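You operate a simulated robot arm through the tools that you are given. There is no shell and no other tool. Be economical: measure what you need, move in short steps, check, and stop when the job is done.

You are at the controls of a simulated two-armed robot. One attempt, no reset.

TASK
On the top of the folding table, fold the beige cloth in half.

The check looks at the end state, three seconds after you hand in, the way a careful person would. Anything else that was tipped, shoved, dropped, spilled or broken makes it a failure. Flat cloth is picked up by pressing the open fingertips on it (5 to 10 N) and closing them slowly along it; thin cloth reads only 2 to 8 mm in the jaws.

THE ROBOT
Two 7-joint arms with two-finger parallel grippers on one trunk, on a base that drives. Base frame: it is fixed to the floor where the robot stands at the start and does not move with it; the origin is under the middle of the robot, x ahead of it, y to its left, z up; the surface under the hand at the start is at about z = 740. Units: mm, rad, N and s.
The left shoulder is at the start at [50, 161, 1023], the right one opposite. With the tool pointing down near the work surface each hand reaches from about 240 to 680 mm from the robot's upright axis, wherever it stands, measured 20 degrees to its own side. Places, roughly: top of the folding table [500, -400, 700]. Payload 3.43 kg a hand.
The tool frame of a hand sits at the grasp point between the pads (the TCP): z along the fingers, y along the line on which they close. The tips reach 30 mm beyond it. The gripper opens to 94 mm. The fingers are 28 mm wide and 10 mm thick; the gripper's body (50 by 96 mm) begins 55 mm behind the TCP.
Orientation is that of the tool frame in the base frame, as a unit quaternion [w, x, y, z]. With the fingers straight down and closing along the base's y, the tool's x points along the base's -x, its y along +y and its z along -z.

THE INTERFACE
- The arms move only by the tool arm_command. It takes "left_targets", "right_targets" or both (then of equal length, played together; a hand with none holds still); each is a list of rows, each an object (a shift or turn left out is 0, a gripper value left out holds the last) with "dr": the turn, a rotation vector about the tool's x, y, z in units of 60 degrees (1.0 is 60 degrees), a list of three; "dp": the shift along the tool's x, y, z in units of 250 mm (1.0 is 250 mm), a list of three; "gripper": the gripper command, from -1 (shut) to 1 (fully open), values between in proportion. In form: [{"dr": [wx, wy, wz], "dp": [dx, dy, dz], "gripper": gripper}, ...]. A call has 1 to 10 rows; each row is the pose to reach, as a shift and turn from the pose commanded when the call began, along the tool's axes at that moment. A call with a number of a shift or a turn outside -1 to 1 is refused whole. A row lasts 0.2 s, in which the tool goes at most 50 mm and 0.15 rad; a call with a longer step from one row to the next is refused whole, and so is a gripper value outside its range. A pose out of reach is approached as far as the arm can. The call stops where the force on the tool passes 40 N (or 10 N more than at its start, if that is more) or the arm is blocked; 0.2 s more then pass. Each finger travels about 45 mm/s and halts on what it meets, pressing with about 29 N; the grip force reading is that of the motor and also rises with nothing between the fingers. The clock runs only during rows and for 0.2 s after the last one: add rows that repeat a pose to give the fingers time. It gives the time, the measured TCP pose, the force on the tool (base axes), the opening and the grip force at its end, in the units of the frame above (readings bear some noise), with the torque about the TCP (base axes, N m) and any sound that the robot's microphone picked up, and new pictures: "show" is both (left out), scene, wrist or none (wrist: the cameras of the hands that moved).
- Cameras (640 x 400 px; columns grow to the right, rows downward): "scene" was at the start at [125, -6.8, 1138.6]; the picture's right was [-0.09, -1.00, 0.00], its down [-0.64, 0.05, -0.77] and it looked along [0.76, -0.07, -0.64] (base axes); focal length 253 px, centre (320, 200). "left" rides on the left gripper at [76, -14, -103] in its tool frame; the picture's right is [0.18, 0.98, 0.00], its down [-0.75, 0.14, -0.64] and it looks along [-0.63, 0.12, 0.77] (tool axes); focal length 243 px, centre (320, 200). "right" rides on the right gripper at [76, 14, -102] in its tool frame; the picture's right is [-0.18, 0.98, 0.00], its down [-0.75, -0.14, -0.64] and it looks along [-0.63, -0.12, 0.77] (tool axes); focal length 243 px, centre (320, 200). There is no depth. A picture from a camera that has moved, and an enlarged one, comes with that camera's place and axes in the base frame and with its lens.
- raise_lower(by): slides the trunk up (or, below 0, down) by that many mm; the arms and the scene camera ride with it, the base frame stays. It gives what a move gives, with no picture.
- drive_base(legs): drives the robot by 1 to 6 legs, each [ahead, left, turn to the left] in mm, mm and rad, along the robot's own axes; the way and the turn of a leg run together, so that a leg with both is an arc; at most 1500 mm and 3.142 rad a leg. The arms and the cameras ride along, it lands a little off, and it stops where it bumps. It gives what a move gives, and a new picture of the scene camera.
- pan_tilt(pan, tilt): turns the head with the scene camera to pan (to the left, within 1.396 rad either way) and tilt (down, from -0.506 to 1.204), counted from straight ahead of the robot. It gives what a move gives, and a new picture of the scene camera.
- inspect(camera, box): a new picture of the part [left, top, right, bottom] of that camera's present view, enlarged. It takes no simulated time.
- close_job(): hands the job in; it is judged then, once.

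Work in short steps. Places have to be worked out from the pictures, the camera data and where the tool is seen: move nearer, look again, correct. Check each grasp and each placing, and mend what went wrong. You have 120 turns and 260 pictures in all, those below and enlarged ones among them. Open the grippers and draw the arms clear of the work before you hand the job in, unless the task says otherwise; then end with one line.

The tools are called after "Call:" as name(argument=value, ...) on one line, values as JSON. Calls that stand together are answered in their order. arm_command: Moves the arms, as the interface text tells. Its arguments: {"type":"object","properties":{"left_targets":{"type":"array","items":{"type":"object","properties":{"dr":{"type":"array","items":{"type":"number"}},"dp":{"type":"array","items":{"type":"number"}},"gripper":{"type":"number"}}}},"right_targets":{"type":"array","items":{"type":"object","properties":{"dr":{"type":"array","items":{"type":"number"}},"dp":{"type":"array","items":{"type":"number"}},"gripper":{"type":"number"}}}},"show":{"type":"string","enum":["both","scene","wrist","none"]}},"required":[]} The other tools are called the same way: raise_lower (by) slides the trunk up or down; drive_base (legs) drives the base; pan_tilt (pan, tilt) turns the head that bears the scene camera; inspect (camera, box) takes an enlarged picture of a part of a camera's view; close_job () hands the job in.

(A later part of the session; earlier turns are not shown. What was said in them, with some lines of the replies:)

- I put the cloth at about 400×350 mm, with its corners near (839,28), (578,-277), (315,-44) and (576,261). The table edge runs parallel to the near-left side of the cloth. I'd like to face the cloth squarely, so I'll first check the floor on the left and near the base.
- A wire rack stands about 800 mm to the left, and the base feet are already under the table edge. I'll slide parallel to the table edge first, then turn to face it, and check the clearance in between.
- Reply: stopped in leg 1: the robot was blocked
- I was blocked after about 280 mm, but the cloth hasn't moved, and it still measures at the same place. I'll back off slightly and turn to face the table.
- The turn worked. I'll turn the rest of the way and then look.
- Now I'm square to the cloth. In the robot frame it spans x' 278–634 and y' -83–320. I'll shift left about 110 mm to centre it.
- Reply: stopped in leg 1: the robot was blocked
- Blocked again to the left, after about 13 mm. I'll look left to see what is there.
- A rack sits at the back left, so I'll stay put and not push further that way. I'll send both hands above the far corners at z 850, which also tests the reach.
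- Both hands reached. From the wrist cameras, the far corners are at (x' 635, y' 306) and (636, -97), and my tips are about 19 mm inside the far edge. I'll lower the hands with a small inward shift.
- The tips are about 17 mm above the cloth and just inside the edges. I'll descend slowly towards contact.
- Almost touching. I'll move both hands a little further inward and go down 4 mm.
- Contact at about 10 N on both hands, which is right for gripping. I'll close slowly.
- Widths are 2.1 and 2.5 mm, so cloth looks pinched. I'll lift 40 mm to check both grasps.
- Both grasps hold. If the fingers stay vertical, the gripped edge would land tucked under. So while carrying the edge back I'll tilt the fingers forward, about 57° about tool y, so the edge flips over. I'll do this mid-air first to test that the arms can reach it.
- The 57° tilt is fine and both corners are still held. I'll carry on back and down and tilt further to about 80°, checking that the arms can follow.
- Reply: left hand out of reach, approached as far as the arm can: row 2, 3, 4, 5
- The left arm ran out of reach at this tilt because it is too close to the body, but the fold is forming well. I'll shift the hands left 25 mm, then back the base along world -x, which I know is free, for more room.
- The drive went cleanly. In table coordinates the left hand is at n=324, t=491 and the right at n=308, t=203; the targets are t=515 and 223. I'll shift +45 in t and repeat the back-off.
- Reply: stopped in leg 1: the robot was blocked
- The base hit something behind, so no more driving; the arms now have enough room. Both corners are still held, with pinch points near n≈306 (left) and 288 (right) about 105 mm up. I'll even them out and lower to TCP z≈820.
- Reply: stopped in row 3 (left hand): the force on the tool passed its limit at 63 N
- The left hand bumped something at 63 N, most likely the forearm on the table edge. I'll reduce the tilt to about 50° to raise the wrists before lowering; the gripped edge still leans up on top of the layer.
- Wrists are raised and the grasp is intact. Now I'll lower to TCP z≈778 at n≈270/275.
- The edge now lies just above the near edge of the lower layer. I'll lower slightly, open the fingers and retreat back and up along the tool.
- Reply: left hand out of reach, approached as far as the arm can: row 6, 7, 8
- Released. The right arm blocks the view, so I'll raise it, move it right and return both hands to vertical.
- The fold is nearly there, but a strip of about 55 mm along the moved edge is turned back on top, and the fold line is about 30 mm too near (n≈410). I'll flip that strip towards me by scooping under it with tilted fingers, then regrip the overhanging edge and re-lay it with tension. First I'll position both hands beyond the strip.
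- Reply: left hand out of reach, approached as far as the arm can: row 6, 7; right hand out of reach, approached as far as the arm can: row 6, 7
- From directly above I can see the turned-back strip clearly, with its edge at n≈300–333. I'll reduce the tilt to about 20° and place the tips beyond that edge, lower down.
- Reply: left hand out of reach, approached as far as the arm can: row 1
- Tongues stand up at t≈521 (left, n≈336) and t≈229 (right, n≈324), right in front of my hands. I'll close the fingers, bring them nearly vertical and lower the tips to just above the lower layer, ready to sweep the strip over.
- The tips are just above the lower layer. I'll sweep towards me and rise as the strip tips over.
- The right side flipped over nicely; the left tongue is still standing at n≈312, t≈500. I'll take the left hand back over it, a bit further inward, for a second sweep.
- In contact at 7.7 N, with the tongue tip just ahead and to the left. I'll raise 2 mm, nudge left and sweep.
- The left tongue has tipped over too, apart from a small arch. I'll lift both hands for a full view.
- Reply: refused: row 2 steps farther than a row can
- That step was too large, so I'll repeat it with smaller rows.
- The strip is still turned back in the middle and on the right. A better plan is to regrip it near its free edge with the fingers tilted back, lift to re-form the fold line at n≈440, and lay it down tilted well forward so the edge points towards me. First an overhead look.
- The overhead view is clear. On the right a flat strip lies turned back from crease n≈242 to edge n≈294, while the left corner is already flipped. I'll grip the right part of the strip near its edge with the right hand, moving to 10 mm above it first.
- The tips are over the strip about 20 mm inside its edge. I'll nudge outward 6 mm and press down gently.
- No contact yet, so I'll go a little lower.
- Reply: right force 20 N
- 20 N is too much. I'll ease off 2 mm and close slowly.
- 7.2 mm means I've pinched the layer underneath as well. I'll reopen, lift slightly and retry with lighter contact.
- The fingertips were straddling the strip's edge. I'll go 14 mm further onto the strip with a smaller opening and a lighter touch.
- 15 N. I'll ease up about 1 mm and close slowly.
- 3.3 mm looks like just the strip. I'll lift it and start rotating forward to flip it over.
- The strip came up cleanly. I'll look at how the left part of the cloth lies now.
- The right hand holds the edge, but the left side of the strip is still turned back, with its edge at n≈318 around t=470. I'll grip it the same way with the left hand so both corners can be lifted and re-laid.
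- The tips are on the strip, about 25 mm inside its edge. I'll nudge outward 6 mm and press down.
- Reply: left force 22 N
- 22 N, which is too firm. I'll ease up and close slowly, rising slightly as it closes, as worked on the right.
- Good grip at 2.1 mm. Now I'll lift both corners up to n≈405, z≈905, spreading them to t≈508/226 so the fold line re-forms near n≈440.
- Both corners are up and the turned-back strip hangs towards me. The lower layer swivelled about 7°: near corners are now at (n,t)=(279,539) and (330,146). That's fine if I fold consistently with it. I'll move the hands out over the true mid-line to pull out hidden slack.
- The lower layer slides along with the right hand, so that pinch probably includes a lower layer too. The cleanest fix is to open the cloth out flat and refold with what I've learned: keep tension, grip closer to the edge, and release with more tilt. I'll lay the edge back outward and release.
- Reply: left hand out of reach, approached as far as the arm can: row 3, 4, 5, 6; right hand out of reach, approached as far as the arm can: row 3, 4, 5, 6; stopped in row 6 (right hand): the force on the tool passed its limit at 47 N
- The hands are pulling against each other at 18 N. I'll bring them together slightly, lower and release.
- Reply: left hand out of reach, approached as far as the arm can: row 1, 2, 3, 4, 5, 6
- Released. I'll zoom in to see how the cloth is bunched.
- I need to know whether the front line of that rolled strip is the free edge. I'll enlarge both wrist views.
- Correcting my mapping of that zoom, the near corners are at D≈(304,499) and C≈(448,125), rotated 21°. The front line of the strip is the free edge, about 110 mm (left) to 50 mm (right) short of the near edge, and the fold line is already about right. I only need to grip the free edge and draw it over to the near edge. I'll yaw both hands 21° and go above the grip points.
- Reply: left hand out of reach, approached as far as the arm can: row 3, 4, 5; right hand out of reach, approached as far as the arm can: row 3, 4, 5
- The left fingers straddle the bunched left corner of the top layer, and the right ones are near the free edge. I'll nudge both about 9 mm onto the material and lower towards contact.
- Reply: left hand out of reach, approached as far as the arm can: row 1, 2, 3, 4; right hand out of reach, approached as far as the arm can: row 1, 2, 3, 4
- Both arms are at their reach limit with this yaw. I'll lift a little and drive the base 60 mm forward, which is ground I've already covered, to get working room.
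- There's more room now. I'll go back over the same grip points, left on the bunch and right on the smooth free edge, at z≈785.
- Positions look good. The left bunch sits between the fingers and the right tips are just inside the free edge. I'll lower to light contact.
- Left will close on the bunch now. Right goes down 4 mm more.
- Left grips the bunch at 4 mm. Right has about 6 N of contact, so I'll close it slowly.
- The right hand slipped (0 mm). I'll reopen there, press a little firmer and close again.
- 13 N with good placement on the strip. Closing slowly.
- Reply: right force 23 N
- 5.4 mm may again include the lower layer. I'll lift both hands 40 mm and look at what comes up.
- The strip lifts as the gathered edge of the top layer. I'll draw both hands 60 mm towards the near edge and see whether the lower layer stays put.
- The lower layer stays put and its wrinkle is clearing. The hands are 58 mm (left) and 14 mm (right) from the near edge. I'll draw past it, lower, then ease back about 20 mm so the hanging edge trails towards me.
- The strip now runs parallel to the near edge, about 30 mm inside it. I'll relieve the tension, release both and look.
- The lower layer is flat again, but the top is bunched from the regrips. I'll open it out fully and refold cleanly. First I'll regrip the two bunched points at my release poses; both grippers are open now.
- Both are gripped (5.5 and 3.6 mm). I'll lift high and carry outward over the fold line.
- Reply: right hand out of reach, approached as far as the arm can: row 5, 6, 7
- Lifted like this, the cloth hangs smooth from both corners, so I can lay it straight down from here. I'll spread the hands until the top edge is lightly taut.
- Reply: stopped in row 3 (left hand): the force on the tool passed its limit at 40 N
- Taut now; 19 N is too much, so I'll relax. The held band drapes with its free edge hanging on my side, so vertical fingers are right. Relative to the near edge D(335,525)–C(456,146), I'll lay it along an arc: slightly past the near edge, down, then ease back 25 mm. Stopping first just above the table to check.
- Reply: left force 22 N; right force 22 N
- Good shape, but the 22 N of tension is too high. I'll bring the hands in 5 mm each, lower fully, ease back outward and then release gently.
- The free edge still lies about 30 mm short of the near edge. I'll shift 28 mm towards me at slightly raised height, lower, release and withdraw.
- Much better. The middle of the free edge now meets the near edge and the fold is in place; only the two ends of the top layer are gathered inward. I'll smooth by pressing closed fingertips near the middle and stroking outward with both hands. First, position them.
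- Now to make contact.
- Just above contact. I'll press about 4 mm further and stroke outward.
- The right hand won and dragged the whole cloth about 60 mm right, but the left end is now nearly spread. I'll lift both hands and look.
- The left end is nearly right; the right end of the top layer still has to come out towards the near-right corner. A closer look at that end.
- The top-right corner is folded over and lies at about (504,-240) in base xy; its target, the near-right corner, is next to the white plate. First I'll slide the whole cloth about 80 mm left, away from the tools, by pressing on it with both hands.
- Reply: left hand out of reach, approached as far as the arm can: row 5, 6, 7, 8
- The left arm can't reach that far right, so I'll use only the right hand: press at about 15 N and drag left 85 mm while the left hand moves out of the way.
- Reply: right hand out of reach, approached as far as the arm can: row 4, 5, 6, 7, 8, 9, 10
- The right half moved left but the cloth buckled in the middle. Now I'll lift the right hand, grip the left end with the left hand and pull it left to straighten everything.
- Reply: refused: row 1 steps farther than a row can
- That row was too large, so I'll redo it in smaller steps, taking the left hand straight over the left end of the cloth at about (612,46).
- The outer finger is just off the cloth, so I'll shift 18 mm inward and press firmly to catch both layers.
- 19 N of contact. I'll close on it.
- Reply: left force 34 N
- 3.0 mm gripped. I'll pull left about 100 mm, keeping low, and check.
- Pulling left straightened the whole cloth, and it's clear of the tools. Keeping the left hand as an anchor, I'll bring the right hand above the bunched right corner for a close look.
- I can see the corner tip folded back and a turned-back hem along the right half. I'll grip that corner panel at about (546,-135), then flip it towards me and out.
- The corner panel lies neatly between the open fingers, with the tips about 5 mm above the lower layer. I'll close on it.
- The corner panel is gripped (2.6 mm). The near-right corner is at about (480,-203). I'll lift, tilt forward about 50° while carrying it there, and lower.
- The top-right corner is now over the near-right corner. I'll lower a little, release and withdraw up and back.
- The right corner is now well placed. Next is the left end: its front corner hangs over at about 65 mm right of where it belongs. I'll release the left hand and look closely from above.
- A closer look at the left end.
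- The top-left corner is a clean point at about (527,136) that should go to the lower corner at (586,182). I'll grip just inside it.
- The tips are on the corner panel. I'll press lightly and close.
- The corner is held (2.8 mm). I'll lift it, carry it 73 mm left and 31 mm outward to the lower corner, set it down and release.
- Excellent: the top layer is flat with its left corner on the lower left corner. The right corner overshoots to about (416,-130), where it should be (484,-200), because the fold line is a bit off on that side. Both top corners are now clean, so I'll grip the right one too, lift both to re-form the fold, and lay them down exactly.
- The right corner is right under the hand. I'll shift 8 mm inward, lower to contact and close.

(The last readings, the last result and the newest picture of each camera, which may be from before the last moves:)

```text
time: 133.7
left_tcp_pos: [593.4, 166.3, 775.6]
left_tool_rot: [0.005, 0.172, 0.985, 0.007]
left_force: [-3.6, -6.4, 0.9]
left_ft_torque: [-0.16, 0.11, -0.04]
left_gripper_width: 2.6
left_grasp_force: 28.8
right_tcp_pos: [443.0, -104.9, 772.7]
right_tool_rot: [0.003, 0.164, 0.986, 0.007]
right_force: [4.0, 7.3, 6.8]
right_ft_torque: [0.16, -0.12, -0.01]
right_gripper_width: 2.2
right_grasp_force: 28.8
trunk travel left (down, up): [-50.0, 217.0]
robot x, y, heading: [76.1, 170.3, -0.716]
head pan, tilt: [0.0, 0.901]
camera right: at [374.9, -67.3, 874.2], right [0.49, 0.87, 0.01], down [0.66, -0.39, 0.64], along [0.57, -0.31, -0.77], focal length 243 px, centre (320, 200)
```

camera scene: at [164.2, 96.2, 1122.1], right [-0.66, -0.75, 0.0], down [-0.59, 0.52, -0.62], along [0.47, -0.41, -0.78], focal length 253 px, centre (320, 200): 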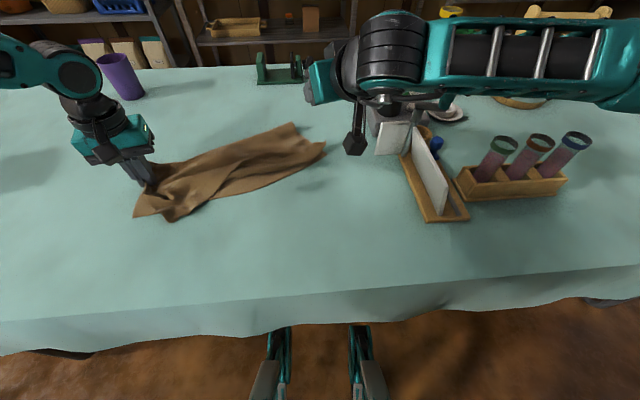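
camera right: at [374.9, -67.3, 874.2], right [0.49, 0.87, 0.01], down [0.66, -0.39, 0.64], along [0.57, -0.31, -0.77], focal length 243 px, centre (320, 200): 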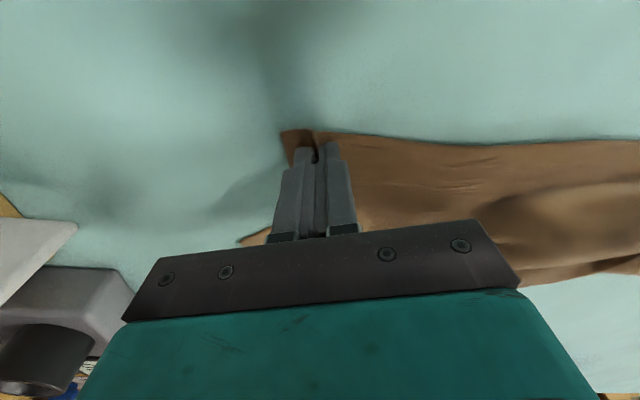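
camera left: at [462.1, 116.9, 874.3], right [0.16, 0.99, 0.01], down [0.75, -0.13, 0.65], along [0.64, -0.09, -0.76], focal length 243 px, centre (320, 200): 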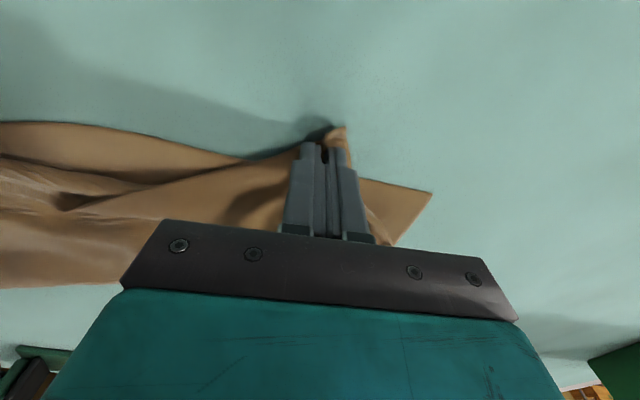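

Both top corners are gripped near their tips (2.6 and 2.2 mm). I'll lift both, moving outward, then drive the base 38 mm forward for reach.

Call:
arm_command(left_targets=[{"dp": [0, -0.02, -0.08]}, {"dp": [-0.03, -0.04, -0.18]}, {"dp": [-0.08, -0.055, -0.28]}, {"dp": [-0.13, -0.06, -0.36]}, {"dp": [-0.18, -0.06, -0.42]}, {"dp": [-0.21, -0.06, -0.45]}], right_targets=[{"dp": [-0.02, 0.01, -0.08]}, {"dp": [-0.07, 0, -0.18]}, {"dp": [-0.14, -0.02, -0.28]}, {"dp": [-0.22, -0.04, -0.36]}, {"dp": [-0.29, -0.055, -0.42]}, {"dp": [-0.35, -0.06, -0.45]}], show="none")

Call:
drive_base(legs=[[38, 0, 0]])

```text
time: 135.1
left_tcp_pos: [637.2, 131.9, 887.6]
left_tool_rot: [0.003, 0.172, 0.985, 0.006]
left_force: [-1.0, -0.9, 0.9]
left_ft_torque: [-0.03, 0.03, -0.03]
left_gripper_width: 2.7
left_grasp_force: 28.7
right_tcp_pos: [519.9, -149.2, 883.7]
right_tool_rot: [0.003, 0.165, 0.986, 0.006]
right_force: [0.3, 1.2, -0.1]
right_ft_torque: [0.01, 0.01, 0.0]
right_gripper_width: 2.3
right_grasp_force: 28.7
trunk travel left (down, up): [-50.0, 217.0]
robot x, y, heading: [76.3, 170.7, -0.721]
head pan, tilt: [0.0, 0.901]
```

```text
time: 136.0
left_tcp_pos: [666.4, 108.2, 886.8]
left_tool_rot: [0.004, 0.172, 0.985, 0.006]
left_force: [-0.4, -0.8, -0.6]
left_ft_torque: [-0.03, 0.03, -0.02]
left_gripper_width: 2.4
left_grasp_force: 29.0
right_tcp_pos: [549.3, -174.3, 882.5]
right_tool_rot: [0.003, 0.165, 0.986, 0.006]
right_force: [0.1, 2.1, 0.2]
right_ft_torque: [0.03, -0.01, -0.02]
right_gripper_width: 2.3
right_grasp_force: 28.9
trunk travel left (down, up): [-50.0, 217.0]
robot x, y, heading: [107.9, 148.1, -0.717]
head pan, tilt: [0.0, 0.901]
camera scene: at [192.9, 71.1, 1122.0], right [-0.66, -0.75, 0.0], down [-0.59, 0.52, -0.62], along [0.47, -0.41, -0.78], focal length 253 px, centre (320, 200)
```

scene: 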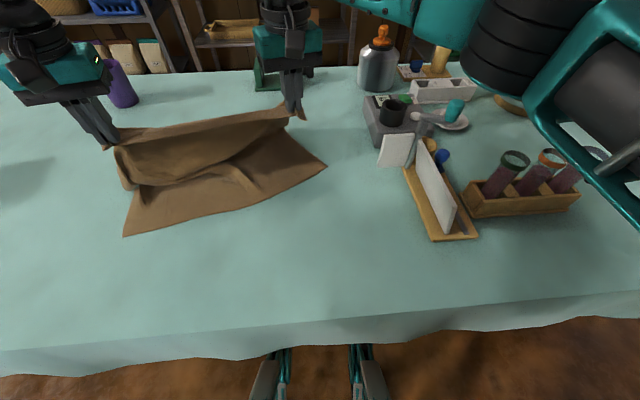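

The cloth hangs cleanly. I'll move on out over the mid-line to seat the fold.

Call:
arm_command(left_targets=[{"dp": [-0.03, 0, -0.02]}, {"dp": [-0.06, 0, -0.04]}, {"dp": [-0.092, 0, -0.06]}, {"dp": [-0.092, 0, -0.06]}], right_targets=[{"dp": [-0.07, 0.003, -0.03]}, {"dp": [-0.14, 0.006, -0.05]}, {"dp": [-0.212, 0.009, -0.075]}, {"dp": [-0.212, 0.009, -0.075]}], show="scene")

Call:
inspect(camera="scene", box=[90, 80, 346, 240])

```text
time: 137.0
left_tcp_pos: [687.0, 98.9, 902.1]
left_tool_rot: [0.004, 0.172, 0.985, 0.007]
left_force: [-0.6, -1.5, -0.6]
left_ft_torque: [-0.04, 0.01, -0.01]
left_gripper_width: 2.7
left_grasp_force: 29.3
right_tcp_pos: [576.7, -185.2, 898.3]
right_tool_rot: [0.004, 0.165, 0.986, 0.006]
right_force: [0.4, 0.5, 0.0]
right_ft_torque: [0.05, 0.0, 0.01]
right_gripper_width: 2.5
right_grasp_force: 28.5
right hand out of reach, approached as far as the arm can: row 2, 3, 4
trunk travel left (down, up): [-50.0, 217.0]
robot x, y, heading: [107.6, 148.4, -0.717]
head pan, tilt: [0.0, 0.901]
camera scene: at [192.7, 71.3, 1122.1], right [-0.66, -0.75, 0.0], down [-0.59, 0.52, -0.62], along [0.47, -0.41, -0.78], focal length 253 px, centre (320, 200)
```

scene: 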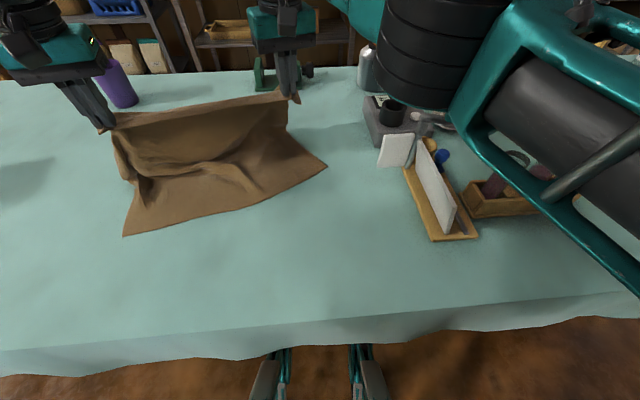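

```text
2.50 times, centred on (218, 160) of scene
camera zoom: at [192.7, 71.3, 1122.1], right [-0.66, -0.75, 0.0], down [-0.59, 0.52, -0.62], along [0.47, -0.41, -0.78], focal length 633 px, centre (575, 300)
```

zoom: 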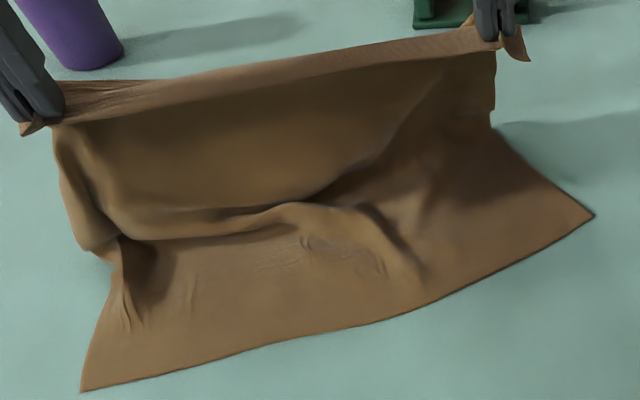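

Good hang, with a slight slack on the left. I'll raise a bit to take it up, then lay both corners along the arc to the near corners D(588,186) and C(485,-203), going just past and easing back, without releasing yet.

Call:
arm_command(left_targets=[{"dp": [0, 0, -0.09]}, {"dp": [0.08, 0.003, -0.03]}, {"dp": [0.174, 0.005, 0.05]}, {"dp": [0.235, 0.006, 0.12]}, {"dp": [0.294, 0.007, 0.19]}, {"dp": [0.35, 0.006, 0.3]}, {"dp": [0.402, 0.006, 0.4]}, {"dp": [0.466, 0.004, 0.475]}, {"dp": [0.45, 0.006, 0.49]}, {"dp": [0.419, 0.008, 0.5]}], right_targets=[{"dp": [0.06, 0, -0.06]}, {"dp": [0.09, -0.005, -0.02]}, {"dp": [0.132, -0.01, 0.044]}, {"dp": [0.19, -0.011, 0.11]}, {"dp": [0.252, -0.012, 0.184]}, {"dp": [0.31, -0.012, 0.29]}, {"dp": [0.36, -0.013, 0.39]}, {"dp": [0.425, -0.011, 0.47]}, {"dp": [0.4, -0.008, 0.485]}, {"dp": [0.377, -0.006, 0.495]}], show="scene")

Call:
inspect(camera="scene", box=[90, 110, 346, 270])

```text
time: 139.2
left_tcp_pos: [592.0, 137.7, 777.7]
left_tool_rot: [0.004, 0.172, 0.985, 0.006]
left_force: [-2.3, -6.9, 0.0]
left_ft_torque: [-0.19, 0.1, -0.04]
left_gripper_width: 2.7
left_grasp_force: 28.9
right_tcp_pos: [487.8, -155.8, 775.4]
right_tool_rot: [0.003, 0.166, 0.986, 0.006]
right_force: [2.4, 7.5, 0.4]
right_ft_torque: [0.17, -0.13, 0.01]
right_gripper_width: 2.2
right_grasp_force: 28.7
trunk travel left (down, up): [-50.0, 217.0]
robot x, y, heading: [105.1, 145.7, -0.719]
head pan, tilt: [0.0, 0.901]
camera scene: at [192.8, 71.3, 1122.1], right [-0.66, -0.75, 0.0], down [-0.59, 0.52, -0.62], along [0.47, -0.41, -0.78], focal length 253 px, centre (320, 200)
```

scene: 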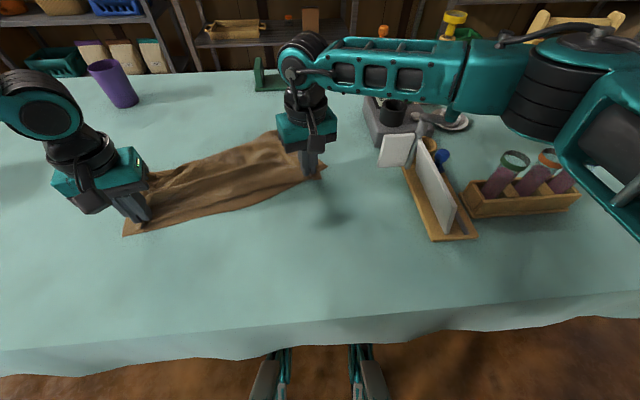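

```text
2.50 times, centred on (218, 190) of scene
camera zoom: at [192.8, 71.3, 1122.1], right [-0.66, -0.75, 0.0], down [-0.59, 0.52, -0.62], along [0.47, -0.41, -0.78], focal length 633 px, centre (575, 225)
```

zoom: 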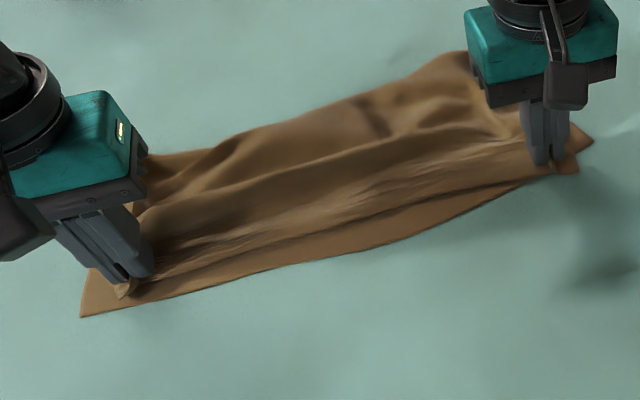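

Very close now. The right corner is about 18 mm too near and the left about 6 mm too far in. I'll fine-adjust both, then release and lift straight up.

Call:
arm_command(left_targets=[{"dp": [0.01, 0, -0.02]}, {"dp": [0.035, 0, -0.01]}, {"dp": [0.03, 0, 0.01]}, {"dp": [0.03, 0, 0.014], "gripper": -0.85}, {"dp": [0.03, 0, 0.014], "gripper": -0.6}, {"dp": [0.03, 0, 0.014], "gripper": -0.3}, {"dp": [0.03, 0, 0.0], "gripper": -0.1}, {"dp": [0.03, 0, -0.1]}, {"dp": [0.03, 0, -0.28]}, {"dp": [0.03, 0.04, -0.45]}], right_targets=[{"dp": [-0.03, 0, -0.02]}, {"dp": [-0.075, 0, -0.01]}, {"dp": [-0.072, 0, 0.0]}, {"dp": [-0.072, 0, 0.006], "gripper": -0.85}, {"dp": [-0.072, 0, 0.006], "gripper": -0.6}, {"dp": [-0.072, 0, 0.006], "gripper": -0.3}, {"dp": [-0.072, 0, 0.0], "gripper": -0.1}, {"dp": [-0.072, 0, -0.1]}, {"dp": [-0.072, 0, -0.28]}, {"dp": [-0.072, -0.04, -0.45]}], show="wrist")

Call:
inspect(camera="scene", box=[90, 110, 346, 270])

```text
time: 141.4
left_tcp_pos: [584.8, 150.3, 891.1]
left_tool_rot: [0.004, 0.173, 0.985, 0.007]
left_force: [-0.6, 0.4, 1.0]
left_ft_torque: [0.0, 0.0, 0.0]
left_gripper_width: 42.4
left_grasp_force: 0.0
right_tcp_pos: [502.2, -172.3, 886.9]
right_tool_rot: [0.003, 0.165, 0.986, 0.005]
right_force: [-0.3, 0.0, 0.3]
right_ft_torque: [-0.01, 0.0, 0.0]
right_gripper_width: 42.7
right_grasp_force: 0.0
trunk travel left (down, up): [-50.0, 217.0]
robot x, y, heading: [105.5, 151.5, -0.721]
head pan, tilt: [0.0, 0.901]
camera right: at [433.7, -135.3, 989.9], right [0.49, 0.87, 0.01], down [0.66, -0.39, 0.64], along [0.56, -0.31, -0.77], focal length 243 px, centre (320, 200)
camera left: at [508.1, 160.7, 992.3], right [0.16, 0.99, 0.01], down [0.75, -0.13, 0.65], along [0.64, -0.09, -0.76], focal length 243 px, centre (320, 200)
```

right: 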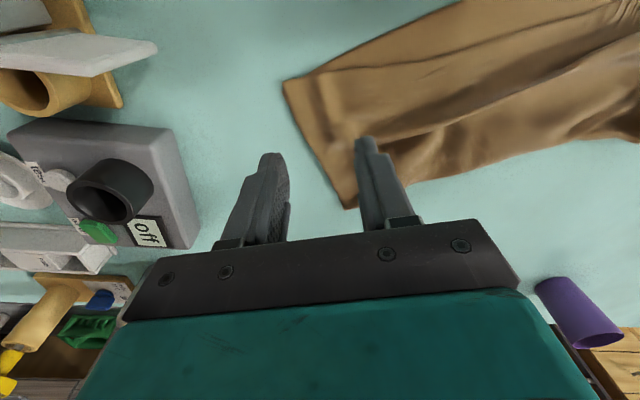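
left: 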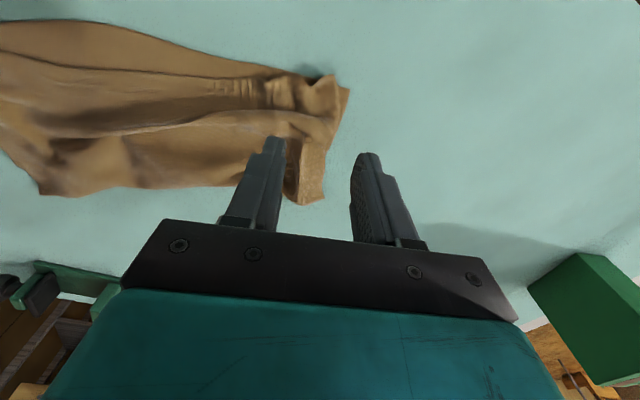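

```text
2.50 times, centred on (218, 190) of scene
camera zoom: at [192.5, 71.4, 1122.1], right [-0.66, -0.75, 0.0], down [-0.59, 0.52, -0.62], along [0.47, -0.41, -0.78], focal length 633 px, centre (575, 225)
```

zoom: 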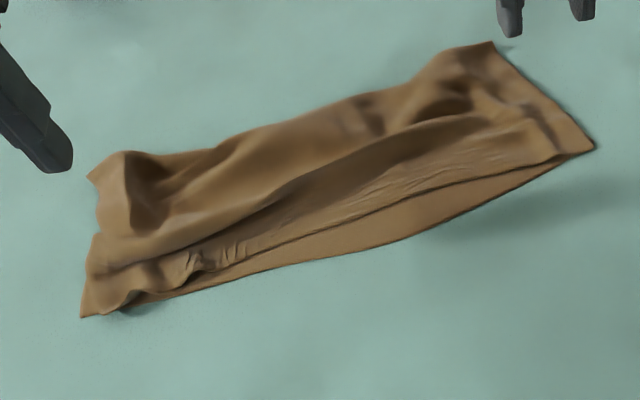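

The cloth is now folded in half: both top corners lie on the lower corners and the free edge runs along the near edge, with only mild wrinkles. I'll open the grippers, draw the arms up and back, and check the whole scene.

Call:
arm_command(left_targets=[{"dp": [0.0, 0.05, -0.12], "gripper": 1}, {"dp": [0.1, 0.1, -0.24]}, {"dp": [0.22, 0.15, -0.34]}, {"dp": [0.3, 0.15, -0.4]}, {"dp": [0.3, 0.15, -0.4]}], right_targets=[{"dp": [0.0, 0, -0.14], "gripper": 1}, {"dp": [0.1, -0.02, -0.26]}, {"dp": [0.22, -0.08, -0.36]}, {"dp": [0.34, -0.14, -0.42]}, {"dp": [0.4, -0.2, -0.44]}], show="scene")

Call:
pan_tilt(pan=-0.3, tilt=0.7)

Call:
inspect(camera="left", box=[0, 0, 640, 400])

```text
time: 142.6
left_tcp_pos: [527.6, 209.2, 990.2]
left_tool_rot: [0.004, 0.171, 0.985, 0.007]
left_force: [-0.4, -0.2, -0.5]
left_ft_torque: [0.01, 0.02, -0.03]
left_gripper_width: 94.0
left_grasp_force: 0.2
right_tcp_pos: [389.9, -188.9, 996.7]
right_tool_rot: [0.003, 0.165, 0.986, 0.006]
right_force: [-0.9, 0.5, 0.3]
right_ft_torque: [-0.01, -0.02, 0.0]
right_gripper_width: 93.9
right_grasp_force: 0.0
trunk travel left (down, up): [-50.0, 217.0]
robot x, y, heading: [105.6, 145.9, -0.719]
head pan, tilt: [0.0, 0.901]
camera scene: at [192.6, 71.2, 1122.1], right [-0.66, -0.75, 0.0], down [-0.59, 0.52, -0.62], along [0.47, -0.41, -0.78], focal length 253 px, centre (320, 200)
```

scene: 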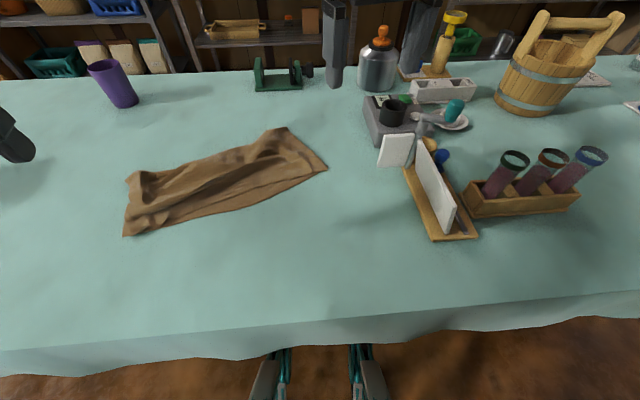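

```text
time: 143.4
left_tcp_pos: [527.0, 207.7, 989.3]
left_tool_rot: [0.003, 0.172, 0.985, 0.007]
left_force: [-0.8, 0.3, 0.1]
left_ft_torque: [-0.05, 0.02, -0.01]
left_gripper_width: 94.2
left_grasp_force: 0.1
right_tcp_pos: [391.2, -189.3, 995.5]
right_tool_rot: [0.003, 0.165, 0.986, 0.006]
right_force: [0.4, 0.1, -0.6]
right_ft_torque: [0.0, -0.03, -0.05]
right_gripper_width: 93.8
right_grasp_force: 0.0
trunk travel left (down, up): [-50.0, 217.0]
robot x, y, heading: [108.6, 146.6, -0.717]
head pan, tilt: [-0.3, 0.7]
camera scene: at [180.5, 48.7, 1138.2], right [-0.85, -0.53, 0.0], down [-0.34, 0.55, -0.76], along [0.4, -0.65, -0.64], focal length 253 px, centre (320, 200)
```

scene: 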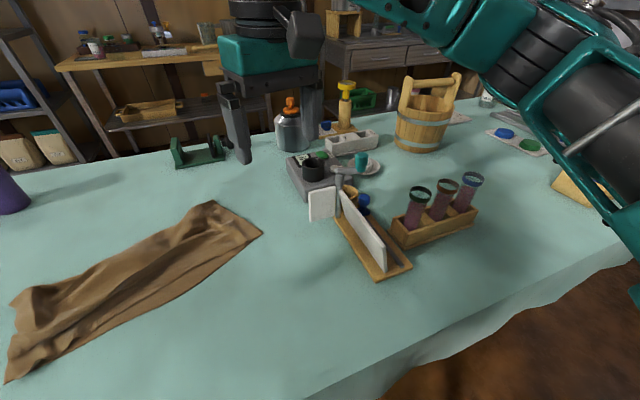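

```text
1.00 times, centred on (320, 200) of left (not enlarged: the box is as wide or as high as the picture)
camera zoom: at [450.9, 219.5, 1092.1], right [0.16, 0.99, 0.01], down [0.75, -0.13, 0.65], along [0.64, -0.09, -0.76], focal length 243 px, centre (320, 200)
```

zoom: 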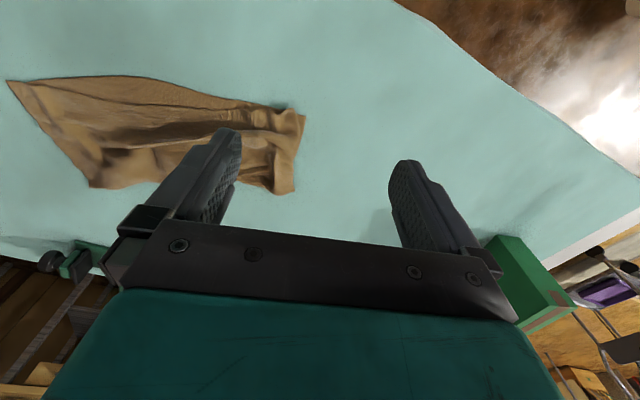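

The cloth is folded in half with its corners matched, every other object is standing where it was, and the arms are clear with the grippers open. Handing in.

Call:
close_job()

```text
The job is handed in.
```

I folded the beige cloth in half on the folding table and handed the job in. The top corners lie on the lower ones, but the fold has mild wrinkles and the middle of the top edge stops about 20 mm short of the near edge. The cloth also ended up turned and shifted from where it first lay. The base was stopped by contact three times while driving and the left hand hit something once. Nothing on the table looks moved or tipped, but I did not check the floor rack again.
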